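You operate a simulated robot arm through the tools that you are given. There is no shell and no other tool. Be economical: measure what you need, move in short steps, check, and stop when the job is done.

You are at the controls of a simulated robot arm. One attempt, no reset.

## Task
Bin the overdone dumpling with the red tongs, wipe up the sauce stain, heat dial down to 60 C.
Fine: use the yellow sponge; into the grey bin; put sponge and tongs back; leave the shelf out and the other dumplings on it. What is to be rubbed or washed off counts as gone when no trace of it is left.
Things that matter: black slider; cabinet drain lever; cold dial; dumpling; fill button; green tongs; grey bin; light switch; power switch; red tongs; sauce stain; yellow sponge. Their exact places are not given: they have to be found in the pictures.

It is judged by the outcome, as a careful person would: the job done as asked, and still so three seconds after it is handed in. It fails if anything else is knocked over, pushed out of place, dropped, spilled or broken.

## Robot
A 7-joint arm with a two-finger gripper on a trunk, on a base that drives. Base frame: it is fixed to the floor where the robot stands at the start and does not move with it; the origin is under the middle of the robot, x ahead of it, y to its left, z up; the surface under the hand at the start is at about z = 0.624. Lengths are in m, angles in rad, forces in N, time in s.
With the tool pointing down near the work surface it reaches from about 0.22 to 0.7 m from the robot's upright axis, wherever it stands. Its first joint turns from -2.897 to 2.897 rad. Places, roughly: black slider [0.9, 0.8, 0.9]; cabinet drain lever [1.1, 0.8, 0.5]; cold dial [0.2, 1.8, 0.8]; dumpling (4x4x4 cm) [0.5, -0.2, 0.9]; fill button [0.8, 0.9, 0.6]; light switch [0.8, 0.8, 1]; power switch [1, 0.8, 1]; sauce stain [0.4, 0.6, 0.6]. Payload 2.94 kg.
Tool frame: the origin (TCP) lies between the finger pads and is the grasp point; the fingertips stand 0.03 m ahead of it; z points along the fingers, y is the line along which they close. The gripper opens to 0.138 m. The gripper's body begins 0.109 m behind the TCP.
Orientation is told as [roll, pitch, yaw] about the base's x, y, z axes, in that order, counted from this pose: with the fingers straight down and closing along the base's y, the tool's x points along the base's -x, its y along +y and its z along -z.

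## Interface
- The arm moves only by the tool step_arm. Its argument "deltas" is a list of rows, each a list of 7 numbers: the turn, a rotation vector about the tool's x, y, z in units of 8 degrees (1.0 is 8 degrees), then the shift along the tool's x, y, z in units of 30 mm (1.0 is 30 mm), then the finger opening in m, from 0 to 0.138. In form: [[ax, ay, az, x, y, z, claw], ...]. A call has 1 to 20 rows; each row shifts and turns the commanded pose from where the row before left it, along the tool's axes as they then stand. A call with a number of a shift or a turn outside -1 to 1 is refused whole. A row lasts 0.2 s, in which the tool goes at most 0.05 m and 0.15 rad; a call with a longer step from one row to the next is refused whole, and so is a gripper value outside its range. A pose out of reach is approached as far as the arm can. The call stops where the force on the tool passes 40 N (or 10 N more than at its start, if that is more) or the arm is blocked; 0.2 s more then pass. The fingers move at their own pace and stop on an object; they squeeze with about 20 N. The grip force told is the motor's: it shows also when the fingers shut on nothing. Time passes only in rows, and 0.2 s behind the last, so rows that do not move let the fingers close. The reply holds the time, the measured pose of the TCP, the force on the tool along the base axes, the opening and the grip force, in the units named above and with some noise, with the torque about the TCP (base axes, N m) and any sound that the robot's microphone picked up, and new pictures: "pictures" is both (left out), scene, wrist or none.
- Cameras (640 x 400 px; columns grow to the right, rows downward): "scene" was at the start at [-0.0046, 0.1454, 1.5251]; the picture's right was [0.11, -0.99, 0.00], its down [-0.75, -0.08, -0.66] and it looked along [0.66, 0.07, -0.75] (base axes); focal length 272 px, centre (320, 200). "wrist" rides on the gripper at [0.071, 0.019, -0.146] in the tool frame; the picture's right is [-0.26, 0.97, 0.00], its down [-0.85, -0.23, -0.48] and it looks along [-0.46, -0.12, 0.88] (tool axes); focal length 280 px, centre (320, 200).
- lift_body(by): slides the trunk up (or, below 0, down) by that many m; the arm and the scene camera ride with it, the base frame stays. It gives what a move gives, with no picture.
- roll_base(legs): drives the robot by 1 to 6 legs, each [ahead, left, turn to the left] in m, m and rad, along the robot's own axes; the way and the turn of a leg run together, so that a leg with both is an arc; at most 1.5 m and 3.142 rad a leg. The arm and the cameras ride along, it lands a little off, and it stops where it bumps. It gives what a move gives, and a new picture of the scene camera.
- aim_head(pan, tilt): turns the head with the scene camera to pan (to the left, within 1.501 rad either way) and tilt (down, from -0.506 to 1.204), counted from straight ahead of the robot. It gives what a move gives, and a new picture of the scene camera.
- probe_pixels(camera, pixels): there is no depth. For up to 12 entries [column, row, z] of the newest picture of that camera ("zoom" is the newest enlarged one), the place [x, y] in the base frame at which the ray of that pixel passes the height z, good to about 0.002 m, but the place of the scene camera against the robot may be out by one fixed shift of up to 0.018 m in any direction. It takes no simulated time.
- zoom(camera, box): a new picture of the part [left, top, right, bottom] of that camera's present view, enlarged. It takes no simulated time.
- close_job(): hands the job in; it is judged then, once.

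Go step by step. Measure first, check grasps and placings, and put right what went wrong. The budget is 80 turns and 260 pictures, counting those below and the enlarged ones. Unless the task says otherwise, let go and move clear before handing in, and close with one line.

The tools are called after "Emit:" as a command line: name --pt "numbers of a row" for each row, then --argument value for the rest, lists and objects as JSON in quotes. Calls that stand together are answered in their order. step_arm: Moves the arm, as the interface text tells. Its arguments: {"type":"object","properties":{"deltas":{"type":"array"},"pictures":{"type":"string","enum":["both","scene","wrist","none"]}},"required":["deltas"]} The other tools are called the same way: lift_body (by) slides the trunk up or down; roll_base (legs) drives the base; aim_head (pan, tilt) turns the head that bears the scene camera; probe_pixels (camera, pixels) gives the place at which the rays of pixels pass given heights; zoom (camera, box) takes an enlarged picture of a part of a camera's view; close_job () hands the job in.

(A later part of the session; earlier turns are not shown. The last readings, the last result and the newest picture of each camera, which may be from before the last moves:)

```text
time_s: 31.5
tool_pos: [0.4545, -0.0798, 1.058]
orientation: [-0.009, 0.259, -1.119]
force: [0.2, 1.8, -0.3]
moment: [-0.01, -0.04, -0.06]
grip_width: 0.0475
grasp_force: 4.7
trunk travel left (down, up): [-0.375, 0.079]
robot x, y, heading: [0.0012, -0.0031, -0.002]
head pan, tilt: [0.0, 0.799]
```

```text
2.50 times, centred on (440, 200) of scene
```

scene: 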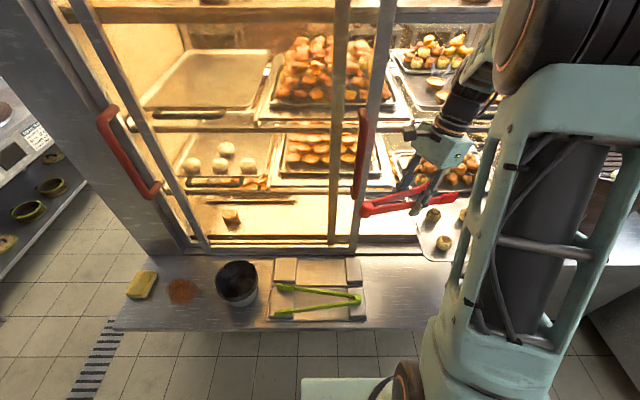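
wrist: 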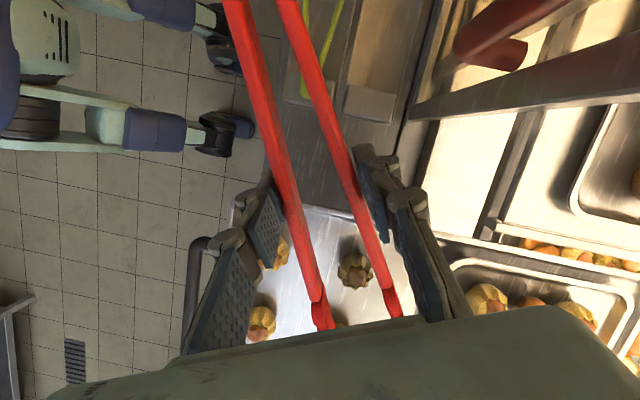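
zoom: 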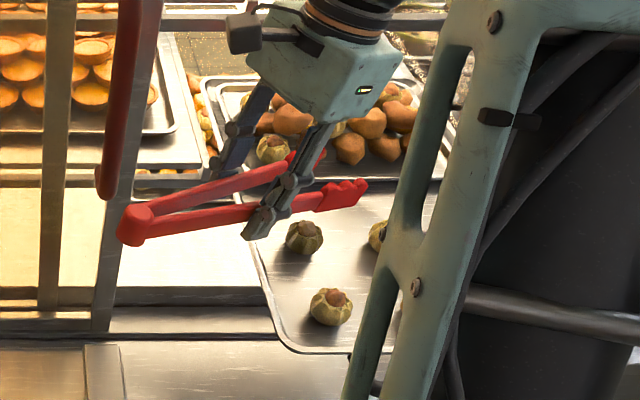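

The wrist view shows the dark dumpling at (355,265) between the arms. I check its position from here.

Emit:
probe_pixels --camera "wrist" --pixels '[[355, 268, 0.91], [355, 268, 0.93], [355, 268, 0.95], [342, 268, 0.93], [370, 268, 0.93], [327, 322, 1.0], [390, 312, 1.0], [325, 322, 0.93], [390, 312, 0.93]]'

Emit:
zoom --camera "wrist" --box '[220, 180, 480, 340]'

```text
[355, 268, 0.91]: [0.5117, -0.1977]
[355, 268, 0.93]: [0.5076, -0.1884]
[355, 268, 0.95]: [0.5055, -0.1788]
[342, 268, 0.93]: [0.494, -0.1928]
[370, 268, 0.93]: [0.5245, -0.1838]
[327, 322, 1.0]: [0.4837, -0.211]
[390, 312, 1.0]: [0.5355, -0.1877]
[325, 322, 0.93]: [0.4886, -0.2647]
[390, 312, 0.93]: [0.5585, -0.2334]
```

```text
2.46 times, centred on (350, 260) of wrist
```

zoom: 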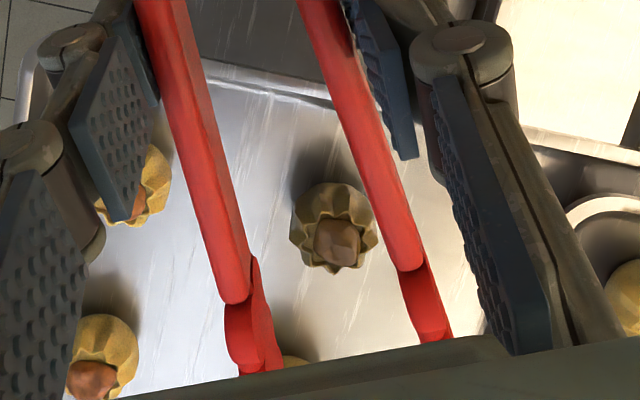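

All agree: dumpling centred exactly on the tong axis, ~39 mm wide. I widen the tips a bit and descend vertically to z≈0.983.

Emit:
step_arm --pt "0 0 0 0 0 0 0.049" --pt "0 0 0 -0.17 0 0.644 0.05" --pt "0 0 0 -0.17 0 0.644 0.05" --pt "0 0 0 -0.17 0 0.644 0.05" --pt "0 0 0 -0.13 0 0.48 0.05" --pt "0 0 0 0 0 0 0.05"

Emit:
zoom --camera "scene" --box '[380, 140, 500, 260]'

Emit:
zoom --camera "wrist" --box '[220, 180, 480, 340]'

```text
time_s: 32.9
tool_pos: [0.4541, -0.0811, 0.9836]
orientation: [-0.009, 0.256, -1.119]
force: [-0.4, 0.4, 1.1]
moment: [0.01, -0.01, 0.01]
grip_width: 0.0514
grasp_force: 4.4
trunk travel left (down, up): [-0.375, 0.079]
robot x, y, heading: [0.0014, -0.0019, 0.002]
head pan, tilt: [0.0, 0.799]
```

scene: 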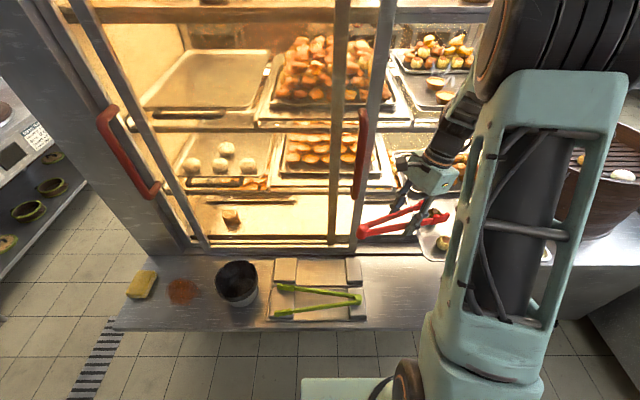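
wrist: 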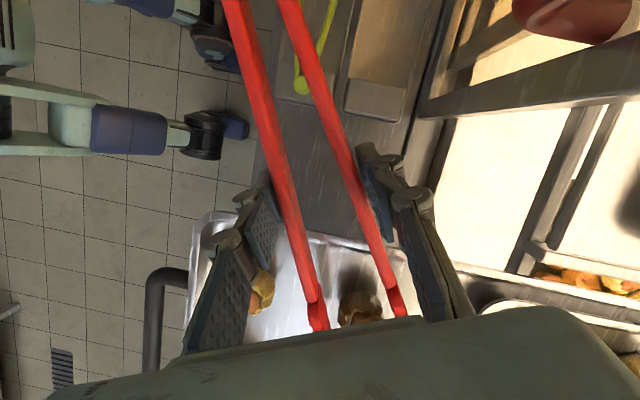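

```text
3.33 times, centred on (440, 200) of scene
```

zoom: 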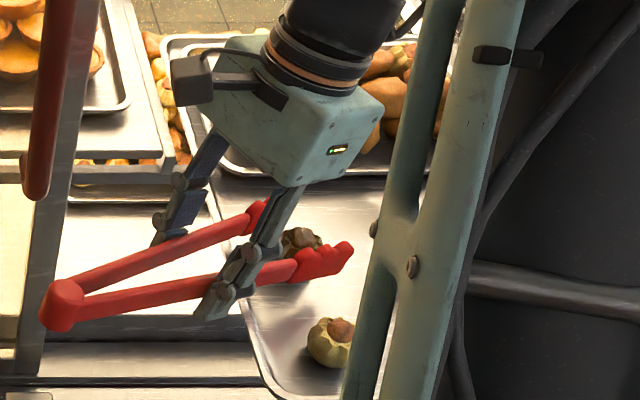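

```text
2.46 times, centred on (350, 260) of wrist
```

zoom: 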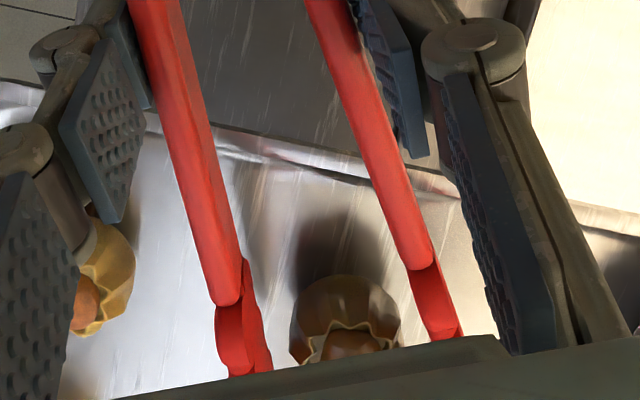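

The tips straddle the dumpling. I squeeze.

Emit:
step_arm --pt "0 0 0 0 0 0 0.046" --pt "0 0 0 0 0 0 0.042" --pt "0 0 0 0 0 0 0.038" --pt "0 0 0 0 0 0 0.034" --pt "0 0 0 0 0 0 0.032" --pt "0 0 0 0 0 0 0.03" --pt "0 0 0 0 0 0 0.03"

Emit:
zoom --camera "wrist" --box '[220, 180, 480, 340]'

```text
time_s: 34.5
tool_pos: [0.4537, -0.0803, 0.9845]
orientation: [-0.008, 0.255, -1.119]
force: [0.0, 0.0, 0.4]
moment: [0.01, 0.01, -0.01]
grip_width: 0.0407
grasp_force: 19.9
trunk travel left (down, up): [-0.375, 0.079]
robot x, y, heading: [-0.003, -0.0007, -0.001]
head pan, tilt: [0.0, 0.799]
```

scene: 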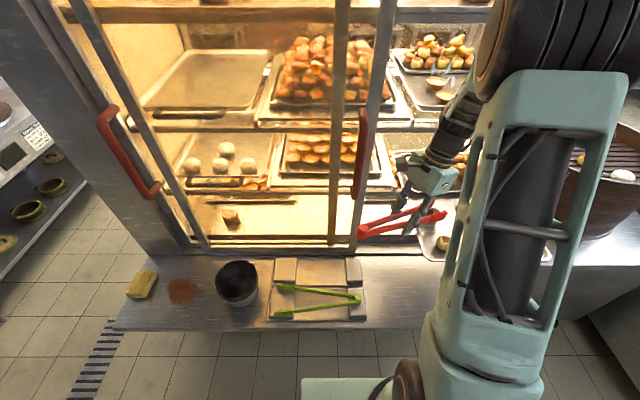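
wrist: 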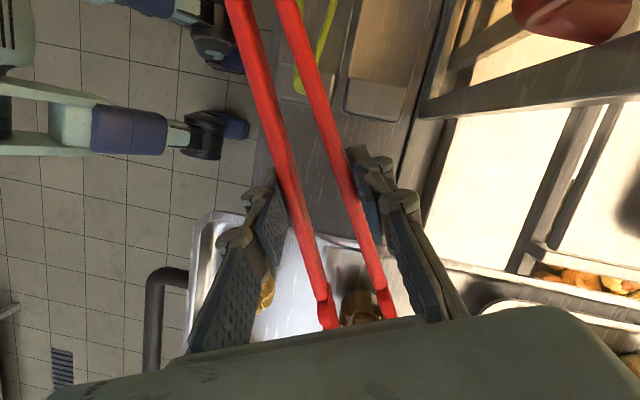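

```text
2.46 times, centred on (350, 260) of wrist
```

zoom: 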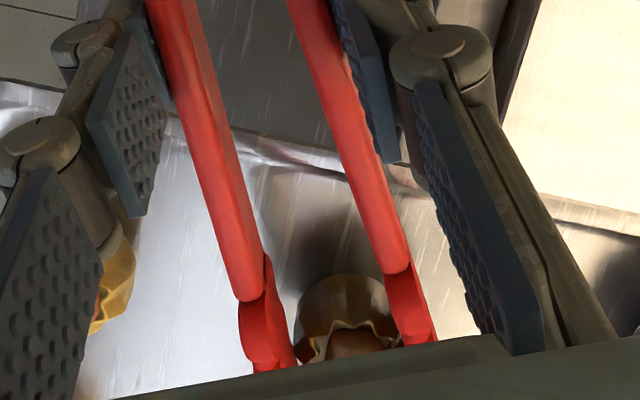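

Gripped (blocked at 0.0407, 19.9 N). I lift vertically.

Emit:
step_arm --pt "0 0 0 0.13 0 -0.48 0.03" --pt "0 0 0 0.2 0 -0.7 0.03" --pt "0 0 0 0.2 0 -0.7 0.03" --pt "0 0 0 0.25 0 -0.96 0.03" --pt "0 0 0 0.25 0 -0.96 0.03" --pt "0 0 0 0 0 0 0.03"

Emit:
zoom --camera "scene" --box '[340, 100, 540, 260]'

Emit:
zoom --camera "wrist" --box '[220, 180, 480, 340]'

```text
time_s: 35.9
tool_pos: [0.4553, -0.0807, 1.101]
orientation: [-0.011, 0.256, -1.12]
force: [-0.4, 0.3, -2.0]
moment: [0.01, 0.04, 0.01]
grip_width: 0.0408
grasp_force: 19.6
trunk travel left (down, up): [-0.375, 0.079]
robot x, y, heading: [-0.0015, 0.0014, -0.002]
head pan, tilt: [0.0, 0.799]
```

scene: 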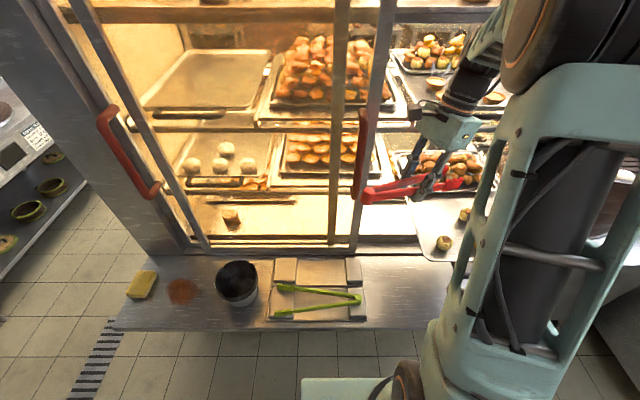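
wrist: 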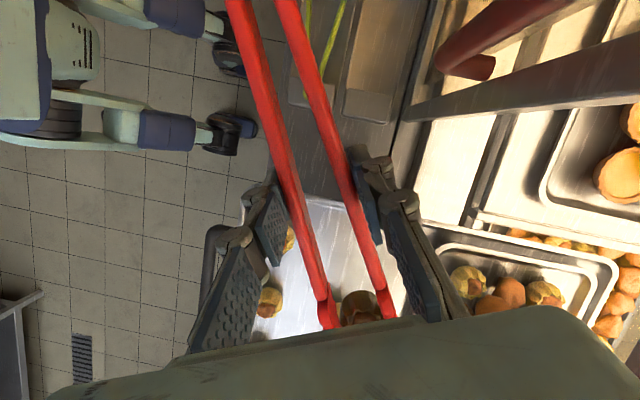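

```text
2.50 times, centred on (440, 180) of scene
```

zoom: 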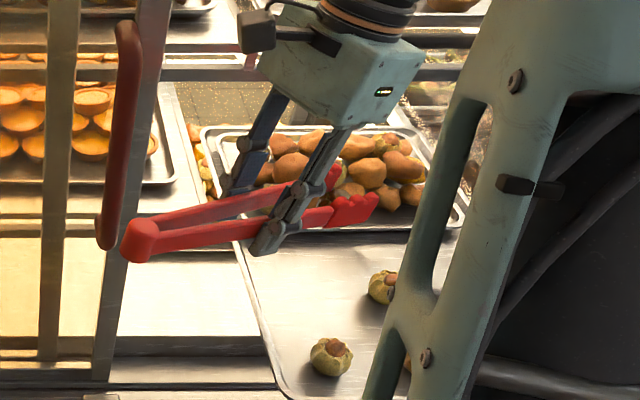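

```text
2.46 times, centred on (350, 260) of wrist
```

zoom: 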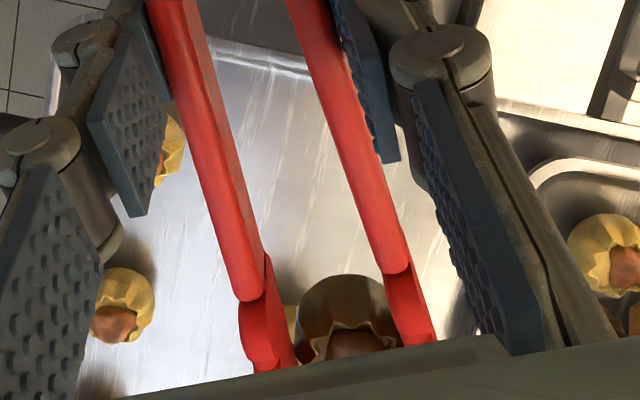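

Dumpling is held in the tongs, the others untouched. I retreat from the cabinet and start turning back towards the bin.

Emit:
step_arm --pt "0 0 0 0.89 -0.26 0.24 0.03" --pt "0 0 0 0.89 -0.26 0.24 0.03" --pt "0 0 0 0.89 -0.26 0.24 0.03" --pt "0 0 0 0.89 -0.26 0.24 0.03" --pt "0 0 0 0.89 -0.26 0.24 0.03" --pt "0 0 0 0.89 -0.26 0.24 0.03" --pt "0.259 0 -0.966 0 0 0 0.03" --pt "0.259 0 -0.966 0 0 0 0.03" --pt "0.259 0 -0.966 0 0 0 0.03" --pt "0.259 0 -0.966 0 0 0 0.03" --pt "0.259 0 -0.966 0 0 0 0.03" --pt "0.259 0 -0.966 0 0 0 0.03" --pt "0.259 0 -0.966 0 0 0 0.03" --pt "0.259 0 -0.966 0 0 0 0.03" --pt "0.259 0 -0.966 0 0 0 0.03" --pt "0.259 0 -0.966 0 0 0 0.03" --pt "0 0 0 0 0 0 0.03"

```text
time_s: 39.5
tool_pos: [0.3396, 0.0486, 1.1007]
orientation: [-0.007, 0.27, 0.281]
force: [1.4, -0.7, -1.9]
moment: [-0.04, 0.02, 0.02]
grip_width: 0.0407
grasp_force: 20.4
trunk travel left (down, up): [-0.375, 0.079]
robot x, y, heading: [-0.0023, 0.0003, -0.001]
head pan, tilt: [0.0, 0.799]
```

scene: 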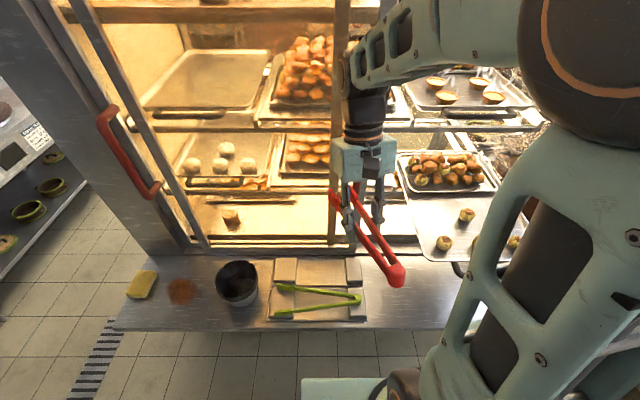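
wrist: 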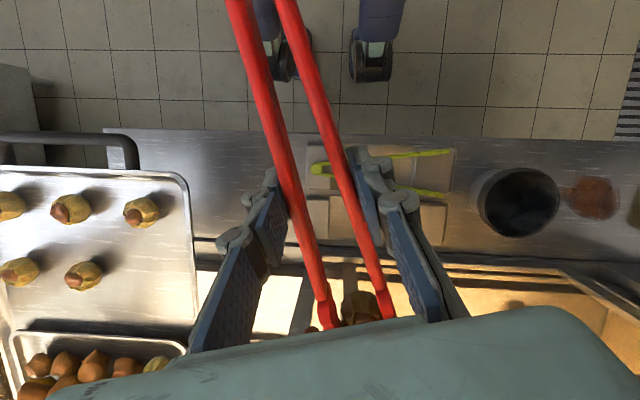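

Bin rim is visible at wrist (522,202) and scene (237,281); I triangulate it along with the stain (593,198).

Emit:
zoom --camera "wrist" --box '[440, 130, 640, 255]'

Emit:
zoom --camera "scene" --box '[110, 240, 290, 350]'

Emit:
probe_pixels --camera "wrist" --pixels '[[484, 203, 0.72], [559, 203, 0.72], [522, 167, 0.72], [522, 238, 0.72], [484, 203, 0.76], [559, 203, 0.76], [522, 167, 0.76], [522, 238, 0.76], [593, 198, 0.624], [570, 198, 0.624], [618, 198, 0.624]]'

Emit:
probe_pixels --camera "scene" --pixels '[[215, 282, 0.72], [259, 282, 0.72], [237, 262, 0.72], [237, 302, 0.72], [215, 282, 0.76], [259, 282, 0.76], [237, 262, 0.76], [237, 302, 0.76], [182, 291, 0.624]]'

```text
3.20 times, centred on (540, 192) of wrist
```

zoom: 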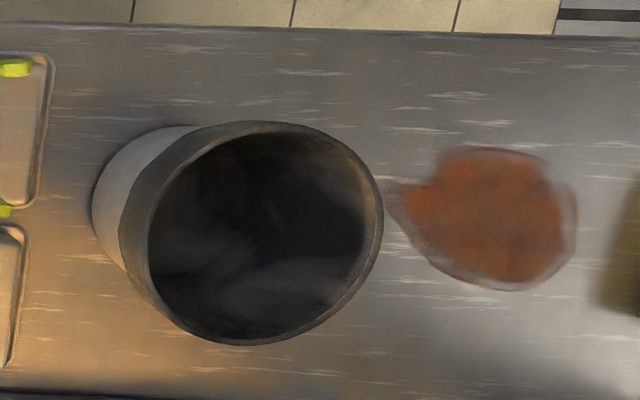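

```text
3.56 times, centred on (200, 295) of scene
```

zoom: 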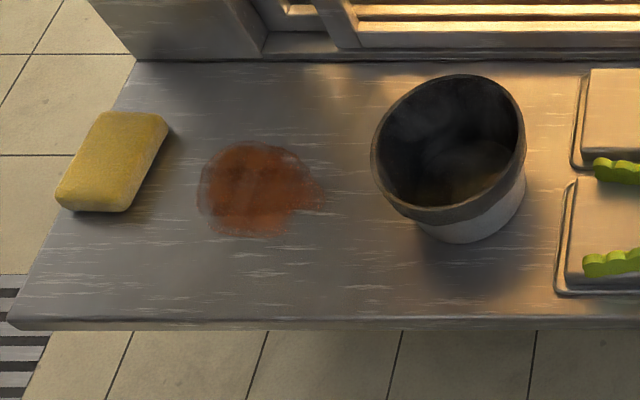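

```text
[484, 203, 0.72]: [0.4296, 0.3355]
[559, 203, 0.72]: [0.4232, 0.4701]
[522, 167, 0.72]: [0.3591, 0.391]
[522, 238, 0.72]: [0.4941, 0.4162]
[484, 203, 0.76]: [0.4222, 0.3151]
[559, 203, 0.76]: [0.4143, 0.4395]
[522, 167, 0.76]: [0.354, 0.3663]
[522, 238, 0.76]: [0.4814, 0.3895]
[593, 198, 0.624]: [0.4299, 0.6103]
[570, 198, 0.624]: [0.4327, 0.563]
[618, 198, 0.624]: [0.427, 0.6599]
```

```text
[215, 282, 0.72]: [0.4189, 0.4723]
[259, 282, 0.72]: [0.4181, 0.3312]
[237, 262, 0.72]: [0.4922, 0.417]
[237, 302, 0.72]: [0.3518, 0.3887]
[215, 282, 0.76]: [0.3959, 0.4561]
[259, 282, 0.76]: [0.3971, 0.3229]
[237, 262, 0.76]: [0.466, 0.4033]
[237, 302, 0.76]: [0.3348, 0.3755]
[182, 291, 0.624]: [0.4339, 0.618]
```

Bin centre ≈(0.425,0.403), rim z≈0.72, radius ≈0.068. I finish the turn to yaw 90°, carry the dumpling over the bin and come down partway.

Emit:
step_arm --pt "0.259 0 -0.966 0 0 0 0.03" --pt "0.259 0 -0.966 0 0 0 0.03" --pt "0.259 0 -0.966 0 0 0 0.03" --pt "0.259 0 -0.966 0 0 0 0.03" --pt "0.259 0 -0.966 0 0 0 0.03" --pt "0.259 0 -0.966 0 0 0 0.03" --pt "0.259 0 -0.966 0 0 0 0.03" --pt "0.259 0 -0.966 0 0 0 0.03" --pt "0.259 0 -0.966 0 0 0 0.03" --pt "0.06 0 -0.232 0 0 0 0.03" --pt "0 0 0 -0.94 -0.354 -0.252 0.03" --pt "0 0 0 -0.94 -0.354 -0.252 0.03" --pt "0 0 0 -0.94 -0.354 -0.252 0.03" --pt "0 0 0 -0.94 -0.354 -0.252 0.03" --pt "0 0 0 -0.94 -0.354 -0.252 0.03" --pt "0 0 0 -0.94 -0.354 -0.252 0.03" --pt "0 0 0 -0.94 -0.354 -0.252 0.03" --pt "0 0 0 -0.94 -0.354 -0.252 0.03" --pt "0 0 0 0 0 0 0.03"

Emit:
step_arm --pt "0 0 0 -0.259 0 0.966 0.03" --pt "0 0 0 -0.259 0 0.966 0.03" --pt "0 0 0 -0.259 0 0.966 0.03" --pt "0 0 0 -0.259 0 0.966 0.03" --pt "0 0 0 -0.259 0 0.966 0.03" --pt "0 0 0 -0.259 0 0.966 0.03" --pt "0 0 0 -0.259 0 0.966 0.03" --pt "0 0 0 0 0 0 0.03"

Emit:
zoom --camera "scene" --box '[180, 180, 380, 320]'

```text
time_s: 43.5
tool_pos: [0.4249, 0.2826, 1.0981]
orientation: [0.007, 0.27, 1.572]
force: [0.4, -0.7, -2.4]
moment: [-0.03, 0.0, 0.05]
grip_width: 0.0403
grasp_force: 19.5
trunk travel left (down, up): [-0.375, 0.079]
robot x, y, heading: [0.0035, -0.0016, 0.003]
head pan, tilt: [0.0, 0.799]
```

scene: 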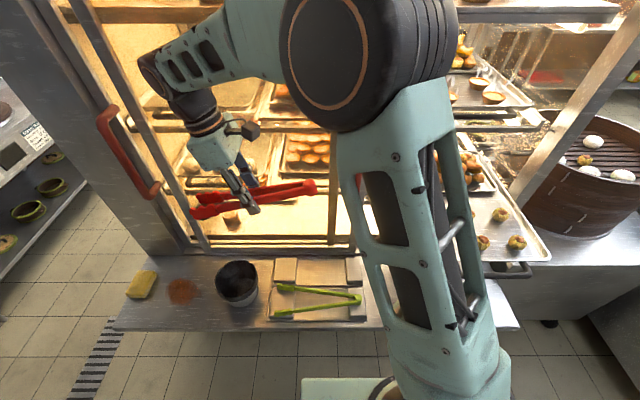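
wrist: 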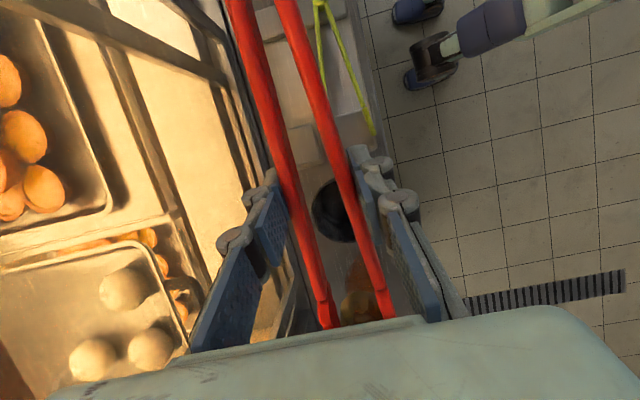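

```text
time_s: 45.3
tool_pos: [0.4223, 0.2817, 0.8882]
orientation: [0.007, 0.27, 1.573]
force: [-0.1, -0.1, -1.1]
moment: [-0.05, -0.04, -0.01]
grip_width: 0.0404
grasp_force: 19.7
trunk travel left (down, up): [-0.375, 0.079]
robot x, y, heading: [0.0016, -0.0022, -0.007]
head pan, tilt: [0.0, 0.799]
```

scene: 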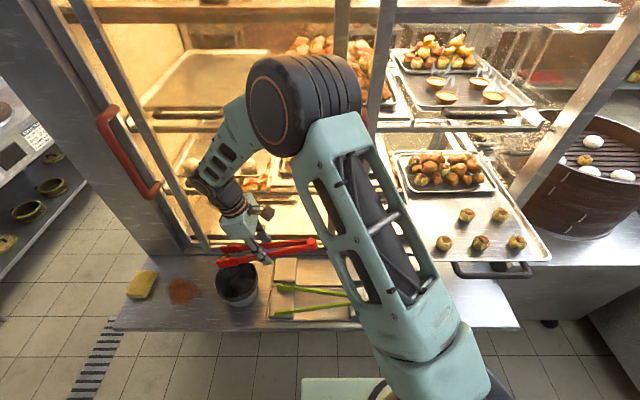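
wrist: 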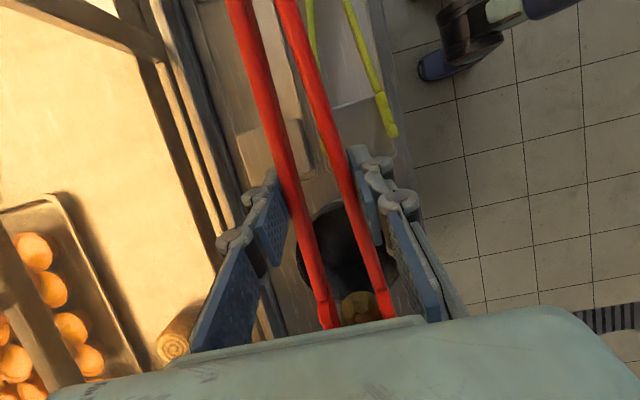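

```text
2.86 times, centred on (280, 250) of scene
```

zoom: 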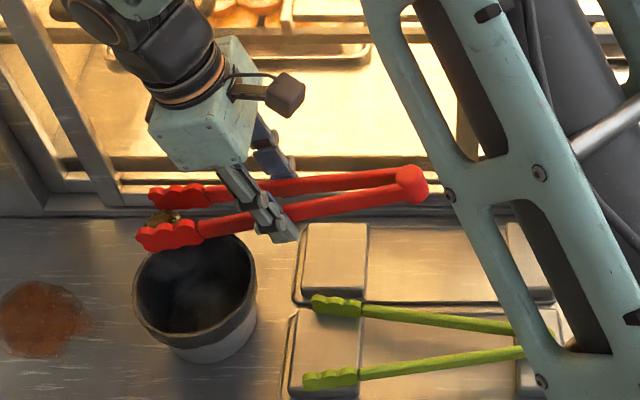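

Well aligned over the bin. I lower to just above the rim.

Emit:
step_arm --pt "0 0 0 -0.259 0 0.966 0.03" --pt "0 0 0 -0.259 0 0.966 0.03" --pt "0 0 0 -0.259 0 0.966 0.03" --pt "0 0 0 -0.11 0 0.4 0.03" --pt "0 0 0 0 0 0 0.03"

Emit:
zoom --camera "scene" --box '[180, 200, 340, 320]'

Emit:
zoom --camera "wrist" --box '[220, 180, 480, 340]'

```text
time_s: 46.5
tool_pos: [0.4232, 0.281, 0.7863]
orientation: [0.008, 0.27, 1.573]
force: [0.2, 0.6, -0.9]
moment: [0.0, 0.0, 0.0]
grip_width: 0.0409
grasp_force: 20.5
trunk travel left (down, up): [-0.375, 0.079]
robot x, y, heading: [-0.0014, 0.0003, -0.002]
head pan, tilt: [0.0, 0.799]
```

scene: 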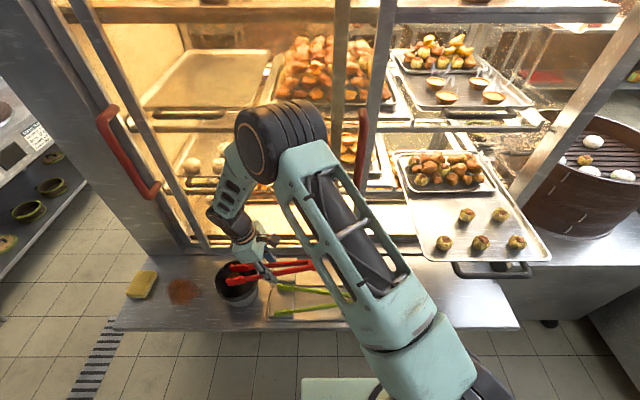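
wrist: 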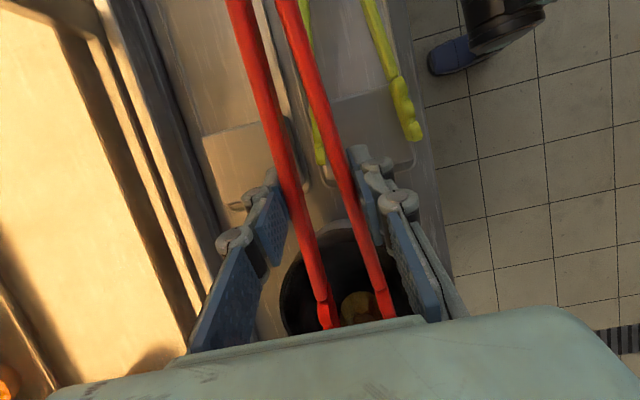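

```text
3.33 times, centred on (260, 260) of scene
```

zoom: 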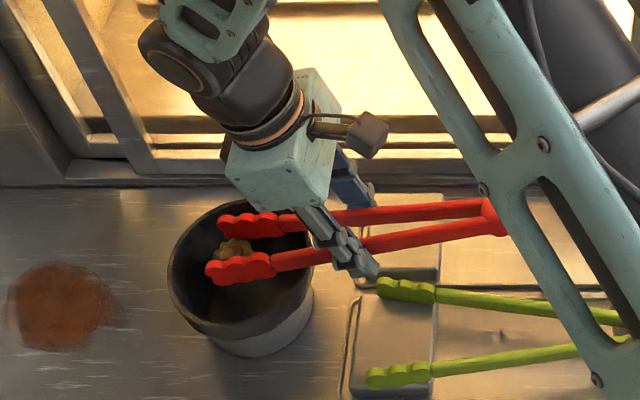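

```text
2.46 times, centred on (350, 260) of wrist
```

zoom: 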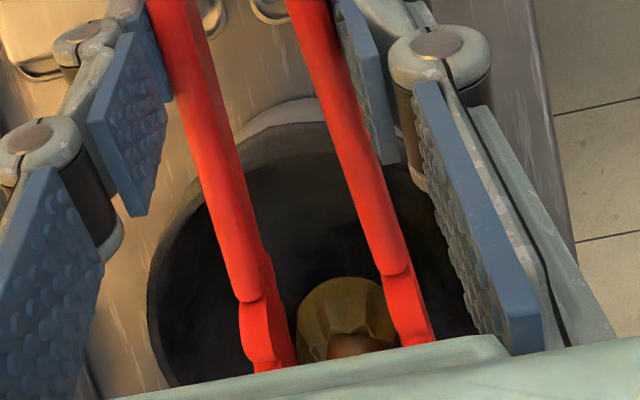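

Dumpling sits inside the bin's mouth. I open the tongs partly (staying in grip of them) to release it.

Emit:
step_arm --pt "0 0 0 0 0 0 0.043" --pt "0 0 0 0 0 0 0.046" --pt "0 0 0 0 0 0 0.049" --pt "0 0 0 0 0 0 0.05" --pt "0 0 0 0 0 0 0.05" --pt "0 0 0 0 0 0 0.05"

Emit:
zoom --camera "scene" --box '[180, 200, 340, 320]'

Emit:
zoom --camera "wrist" --box '[220, 180, 480, 340]'

```text
time_s: 47.9
tool_pos: [0.4231, 0.2807, 0.7863]
orientation: [0.007, 0.272, 1.572]
force: [0.9, -0.1, 0.5]
moment: [0.0, 0.0, -0.04]
grip_width: 0.0513
grasp_force: 4.7
trunk travel left (down, up): [-0.375, 0.079]
robot x, y, heading: [-0.001, 0.0004, -0.004]
head pan, tilt: [0.0, 0.799]
```

scene: 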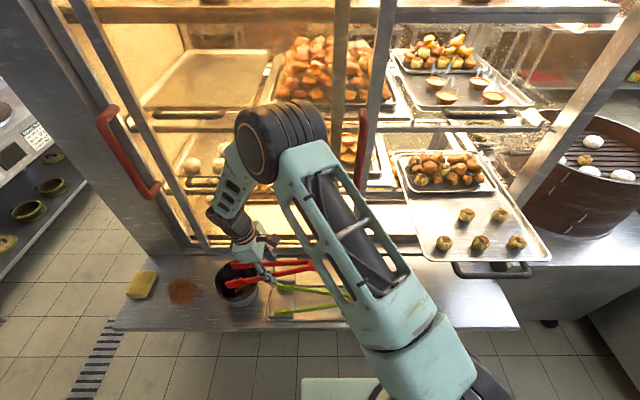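
wrist: 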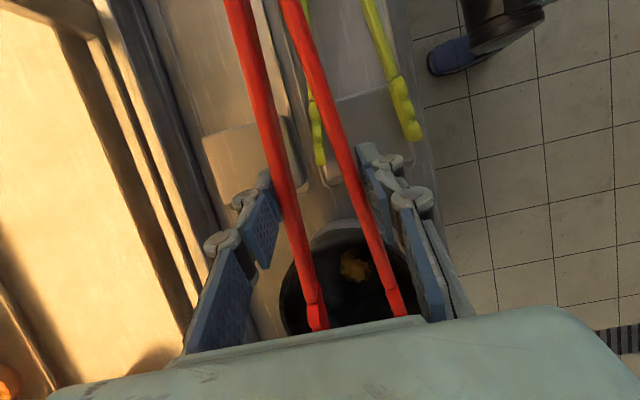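

```text
3.33 times, centred on (260, 260) of scene
```

zoom: 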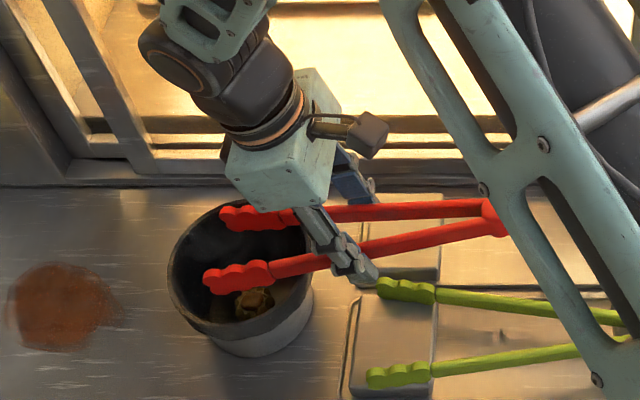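

```text
2.46 times, centred on (350, 260) of wrist
```

zoom: 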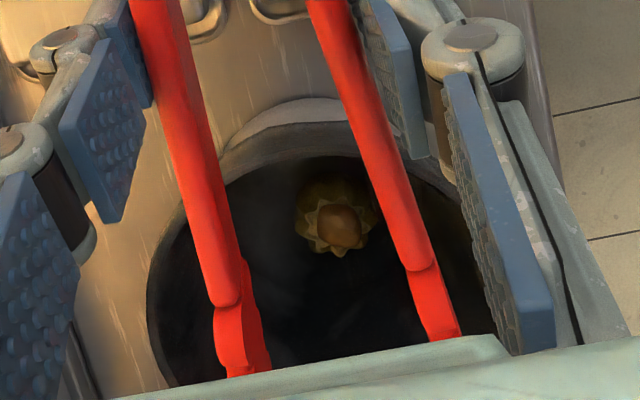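

The dumpling lies in the bin. I lift the tongs out, level them and bring them back over their rest.

Emit:
step_arm --pt "0 0 0 0.2 0 -0.75 0.048" --pt "0 0 0 0.259 0 -0.966 0.046" --pt "0 0 0 0.259 0 -0.966 0.046" --pt "0 -0.97 0 0 0 0 0.044" --pt "0 -0.97 0 0 0 0 0.044" --pt "0 0 0 0.93 0 0 0.044" --pt "0 0 0 0.93 0 0 0.044" --pt "0 0 0 0.93 0 0 0.044" --pt "0 0 0 0.93 0 0 0.044" --pt "0 0 0 0.93 0 0 0.044" --pt "0 0 0 0 -0.91 0.5 0.044" --pt "0 0 0 0 -0.91 0.5 0.044" --pt "0 0 0 0 -0.91 0.5 0.044" --pt "0 0 0 0 0 0.5 0.044" --pt "0 0 0 0 0 0 0.044"

Emit:
zoom --camera "scene" --box '[220, 200, 400, 340]'

```text
time_s: 51.1
tool_pos: [0.5039, 0.1411, 0.8067]
orientation: [0.007, -0.002, 1.571]
force: [1.7, -0.2, -1.9]
moment: [0.03, 0.02, -0.01]
grip_width: 0.0464
grasp_force: 4.7
trunk travel left (down, up): [-0.375, 0.079]
robot x, y, heading: [-0.0007, -0.0018, 0.001]
head pan, tilt: [0.0, 0.799]
```

scene: 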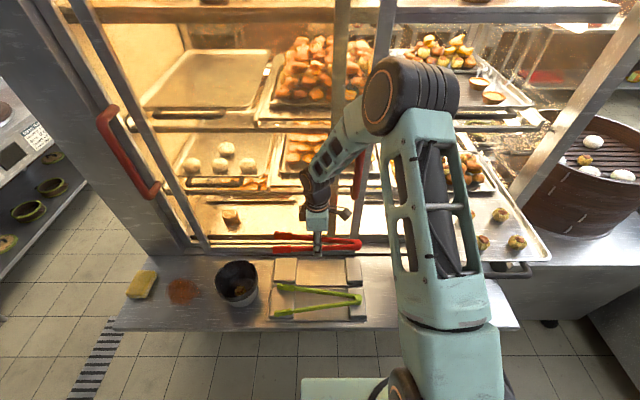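
wrist: 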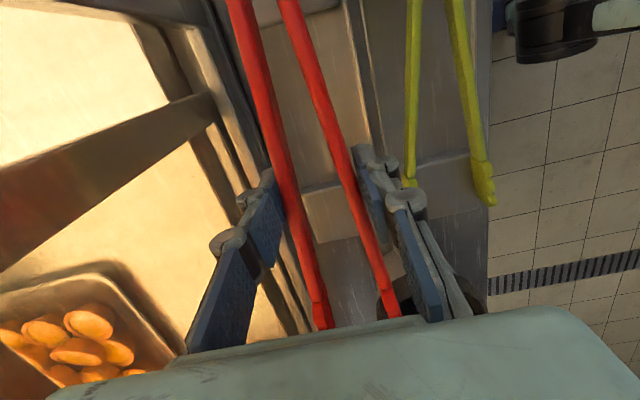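

```text
2.86 times, centred on (310, 270) of scene
```

zoom: 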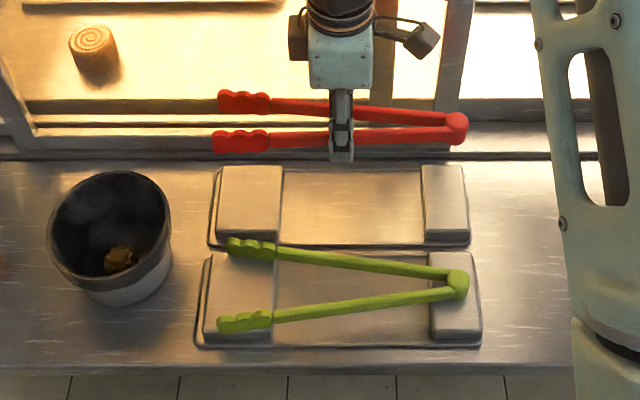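

Aligned over the rest. I lower to z≈0.667 where they were taken.

Emit:
step_arm --pt "0 0 0 0 -0.05 1 0.044" --pt "0 0 0 0 0 1 0.044" --pt "0 0 0 0 0 1 0.045" --pt "0 0 0 0 0 1 0.046" --pt "0 0 0 0 0 0.4 0.047" --pt "0 0 0 0 0 0.25 0.047" --pt "0 0 0 0 0 0 0.047"

Emit:
zoom --camera "scene" --box '[220, 200, 400, 340]'

```text
time_s: 52.7
tool_pos: [0.5049, 0.1412, 0.6702]
orientation: [0.006, -0.002, 1.572]
force: [0.9, 0.6, 2.2]
moment: [0.03, -0.01, -0.03]
grip_width: 0.0489
grasp_force: 4.7
trunk travel left (down, up): [-0.375, 0.079]
robot x, y, heading: [-0.0017, 0.0001, -0.008]
head pan, tilt: [0.0, 0.799]
```

scene: 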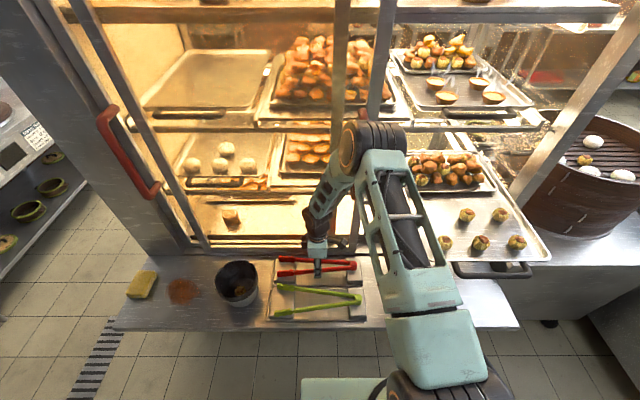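
wrist: 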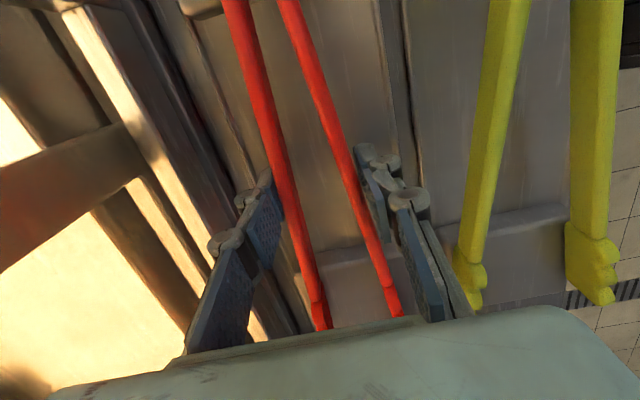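

```text
2.86 times, centred on (310, 270) of scene
```

zoom: 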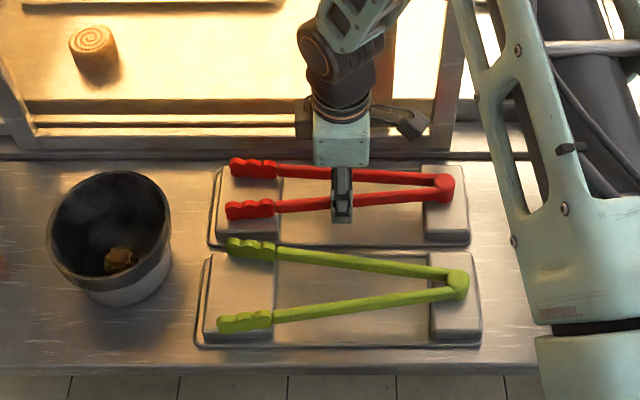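

Light contact (2.2 N): the tongs rest on their holder. I open gradually and rise.

Emit:
step_arm --pt "0 0 0 0 0 0.08 0.052" --pt "0 0 0 0 0 0 0.057" --pt "0 0 0 0 0 0 0.063" --pt "0 0 0 0 0 0 0.075" --pt "0 0 0 0 0 0 0.09" --pt "0 0 0 0 0 0 0.095" --pt "0 0 0 0 0 -0.5 0.095" --pt "0 0 0 0 0 -1 0.095" --pt "0 0 0 0 0 -1 0.095" --pt "0 0 0 0 0 -1 0.095" --pt "0 0 0 0 0 -1 0.095" --pt "0 0 0 0 0 0 0.095"

Emit:
zoom --camera "scene" --box '[220, 200, 400, 340]'

```text
time_s: 55.3
tool_pos: [0.5059, 0.1414, 0.8007]
orientation: [0.007, -0.001, 1.573]
force: [0.0, 1.2, -0.3]
moment: [0.02, -0.05, 0.01]
grip_width: 0.095
grasp_force: 0.0
trunk travel left (down, up): [-0.375, 0.079]
robot x, y, heading: [-0.0021, -0.0007, 0.001]
head pan, tilt: [0.0, 0.799]
```

scene: 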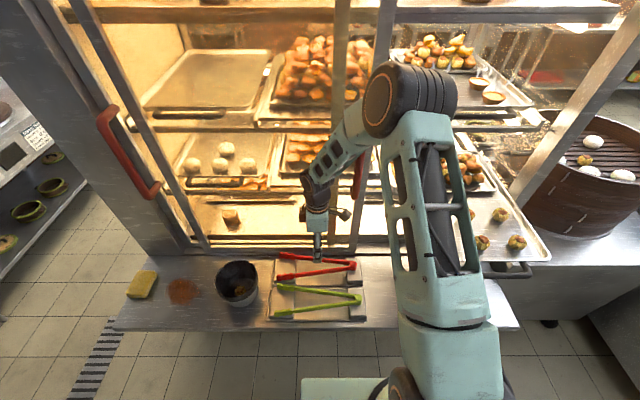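
wrist: 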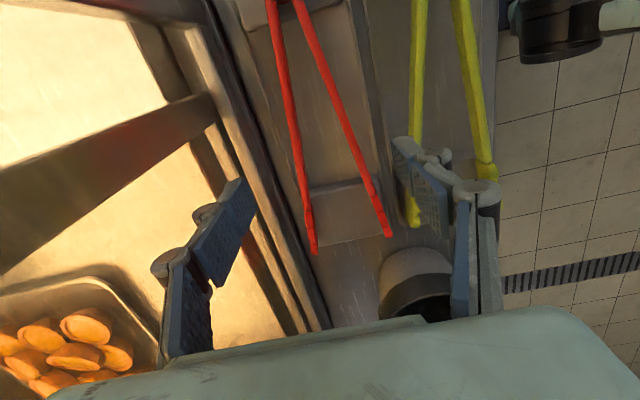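

```text
2.86 times, centred on (310, 270) of scene
```

zoom: 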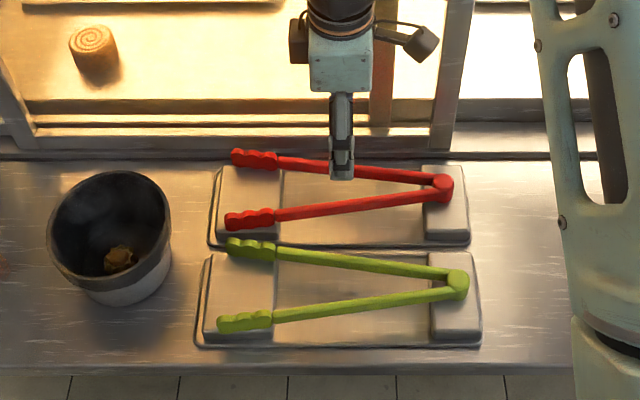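

Red tongs rest exactly as before. Next the sponge: I retreat, turn the tool back to yaw 0 and drive left.

Emit:
step_arm --pt "0 0 0 0 0.9 -1 0.12" --pt "0 0 0 0 0.9 -1 0.12" --pt "0 0 0 0 0.9 -1 0.12" --pt "0 0 0 0 0.9 -1 0.12" --pt "0 0 0 0 0.9 -1 0.12" --pt "0 0 1 0 0 0 0.12" --pt "0 0 1 0 0 0 0.12" --pt "0 0 1 0 0 0 0.12" --pt "0 0 1 0 0 0 0.12" --pt "0 0 1 0 0 0 0.12" --pt "0 0 1 0 0 0 0.12" --pt "0 0 1 0 0 0 0.12" --pt "0 0 1 0 0 0 0.12" --pt "0 0 1 0 0 0 0.12" --pt "0 0 1 0 0 0 0.12" --pt "0 0 1 0 0 0 0.12" --pt "0 0 0.25 0 0 0 0.12" --pictures "none"

Emit:
roll_base --legs '[[0, 0.5, 0]]'

Emit:
step_arm --pt "0 0 0 0 0 0 0.12" --pictures "wrist"

```text
time_s: 58.9
tool_pos: [0.3727, 0.1423, 0.9526]
orientation: [0.003, 0.009, -0.003]
force: [1.1, -0.4, 1.2]
moment: [-0.02, -0.01, 0.03]
grip_width: 0.1198
grasp_force: 0.0
trunk travel left (down, up): [-0.375, 0.079]
robot x, y, heading: [-0.0017, -0.0017, 0.002]
head pan, tilt: [0.0, 0.799]
```

```text
time_s: 63.8
tool_pos: [0.3717, 0.6478, 0.9517]
orientation: [0.002, 0.007, 0.004]
force: [-0.3, 0.2, -0.6]
moment: [0.0, 0.03, 0.02]
grip_width: 0.1201
grasp_force: 0.2
trunk travel left (down, up): [-0.375, 0.079]
robot x, y, heading: [0.0014, 0.5012, -0.002]
head pan, tilt: [0.0, 0.799]
```

scene: 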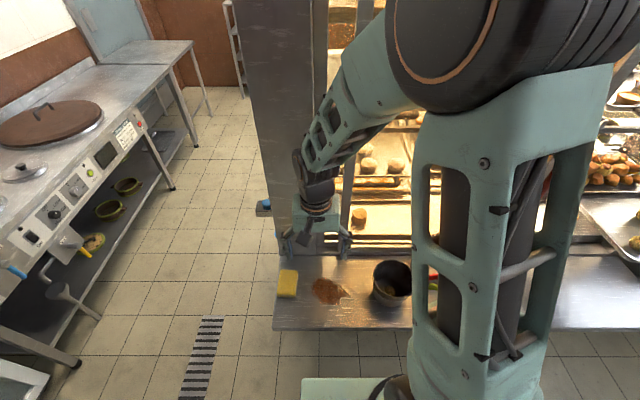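

```text
time_s: 64.2
tool_pos: [0.3713, 0.6485, 0.9532]
orientation: [0.002, 0.007, 0.004]
force: [-0.8, -0.5, -0.7]
moment: [0.01, 0.01, -0.01]
grip_width: 0.1199
grasp_force: 0.1
trunk travel left (down, up): [-0.375, 0.079]
robot x, y, heading: [-0.0032, 0.5048, -0.004]
head pan, tilt: [0.0, 0.799]
```

wrist: 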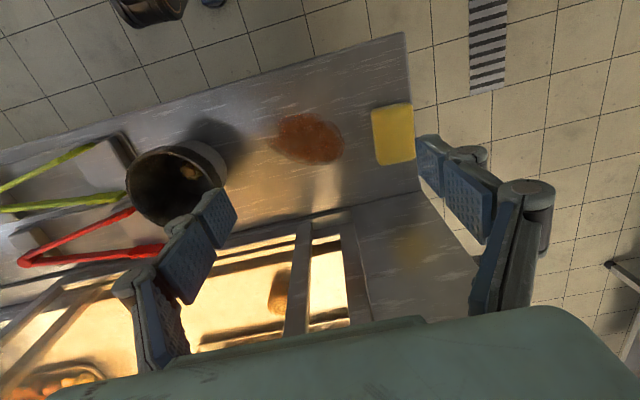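

Wrist view shows the sponge (393,134) and stain (308,138). I zoom and measure both.

Emit:
zoom --camera "wrist" --box '[230, 70, 450, 210]'

Emit:
probe_pixels --camera "wrist" --pixels '[[370, 110, 0.645], [411, 102, 0.645], [416, 158, 0.645], [376, 166, 0.645], [275, 140, 0.624], [345, 150, 0.624], [308, 113, 0.624], [310, 165, 0.624], [406, 33, 0.624], [420, 192, 0.624]]'

```text
2.86 times, centred on (340, 140) of wrist
```

zoom: 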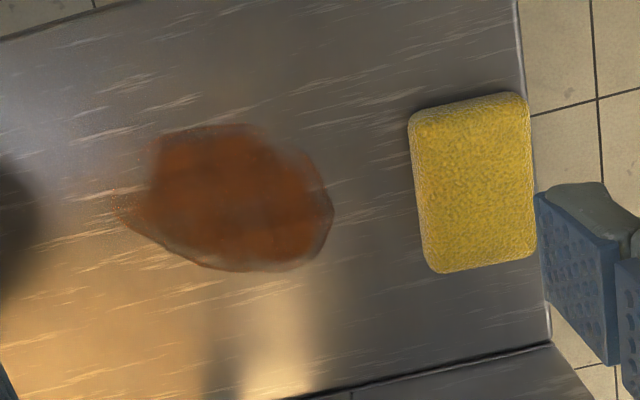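

```text
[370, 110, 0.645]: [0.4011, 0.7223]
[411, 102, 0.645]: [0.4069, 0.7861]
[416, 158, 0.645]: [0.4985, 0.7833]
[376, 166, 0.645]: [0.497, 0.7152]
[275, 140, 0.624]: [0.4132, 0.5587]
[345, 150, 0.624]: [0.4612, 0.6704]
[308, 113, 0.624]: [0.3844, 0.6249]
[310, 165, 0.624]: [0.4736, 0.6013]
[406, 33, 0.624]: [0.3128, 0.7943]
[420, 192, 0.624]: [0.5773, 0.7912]
```

Sponge centre ≈(0.451,0.752), 95×66 mm; stain x 0.384–0.474, y 0.556–0.672. I go over the sponge and lower.

Emit:
step_arm --pt "0 0 0 -0.667 0.863 0 0.11" --pt "0 0 0 -0.667 0.863 0 0.11" --pt "0 0 0 -0.667 0.863 0 0.11" --pt "0 0 0 -0.667 0.863 0 0.105" --pt "0 0 0 0 0 1 0.105" --pt "0 0 0 0 0 1 0.105" --pt "0 0 0 0 0 1 0.105" --pt "0 0 0 0 0 1 0.105" --pt "0 0 0 0 0 1 0.105" --pt "0 0 0 0 0 1 0.105" --pt "0 0 0 0 0 0 0.105"

Emit:
zoom --camera "scene" --box '[240, 220, 440, 340]'

```text
time_s: 66.6
tool_pos: [0.4505, 0.7527, 0.7727]
orientation: [0.002, 0.006, 0.005]
force: [-0.1, 0.8, 0.3]
moment: [0.02, 0.01, -0.01]
grip_width: 0.1049
grasp_force: 0.0
trunk travel left (down, up): [-0.375, 0.079]
robot x, y, heading: [-0.0, 0.5057, -0.002]
head pan, tilt: [0.0, 0.799]
```

scene: 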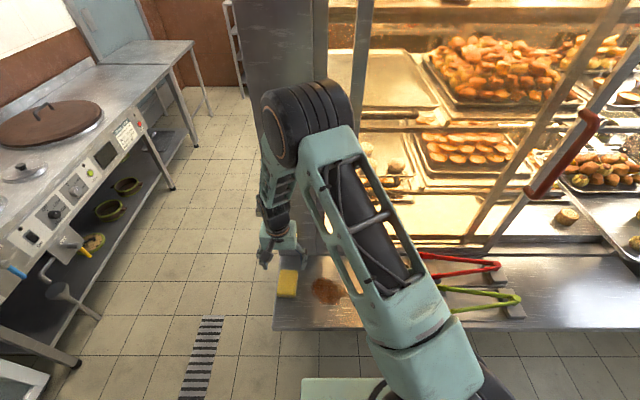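
wrist: 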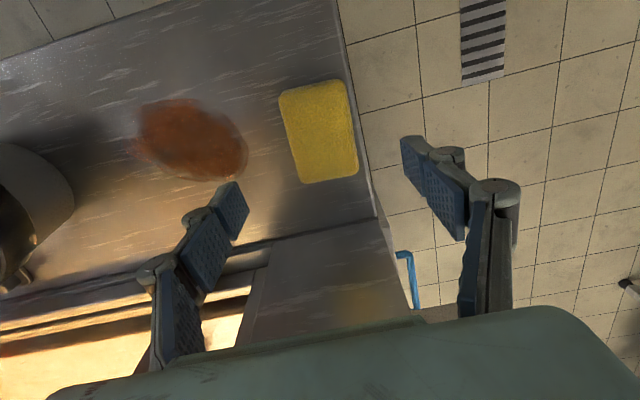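

```text
3.20 times, centred on (340, 280) of scene
```

zoom: 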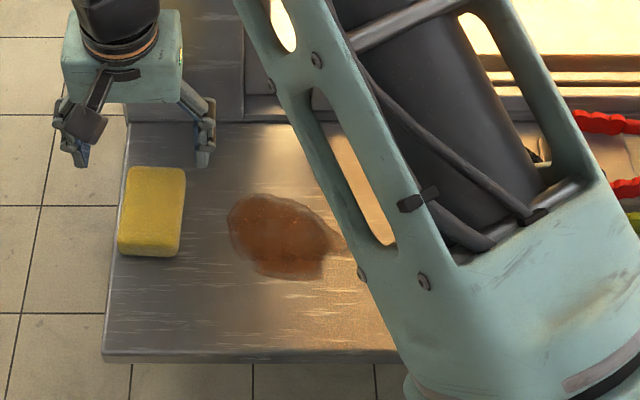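

I recheck the sponge from the closer view and triangulate its top.

Emit:
probe_pixels --camera "wrist" --pixels '[[280, 95, 0.65], [344, 81, 0.65], [357, 175, 0.65], [299, 183, 0.65], [280, 95, 0.665], [344, 81, 0.665], [357, 175, 0.665], [299, 183, 0.665]]'

```text
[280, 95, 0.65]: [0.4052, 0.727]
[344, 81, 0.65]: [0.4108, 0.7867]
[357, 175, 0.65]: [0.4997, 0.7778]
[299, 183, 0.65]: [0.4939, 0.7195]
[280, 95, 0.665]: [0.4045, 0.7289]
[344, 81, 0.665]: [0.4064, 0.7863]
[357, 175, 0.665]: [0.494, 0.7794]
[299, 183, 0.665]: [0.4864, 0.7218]
```

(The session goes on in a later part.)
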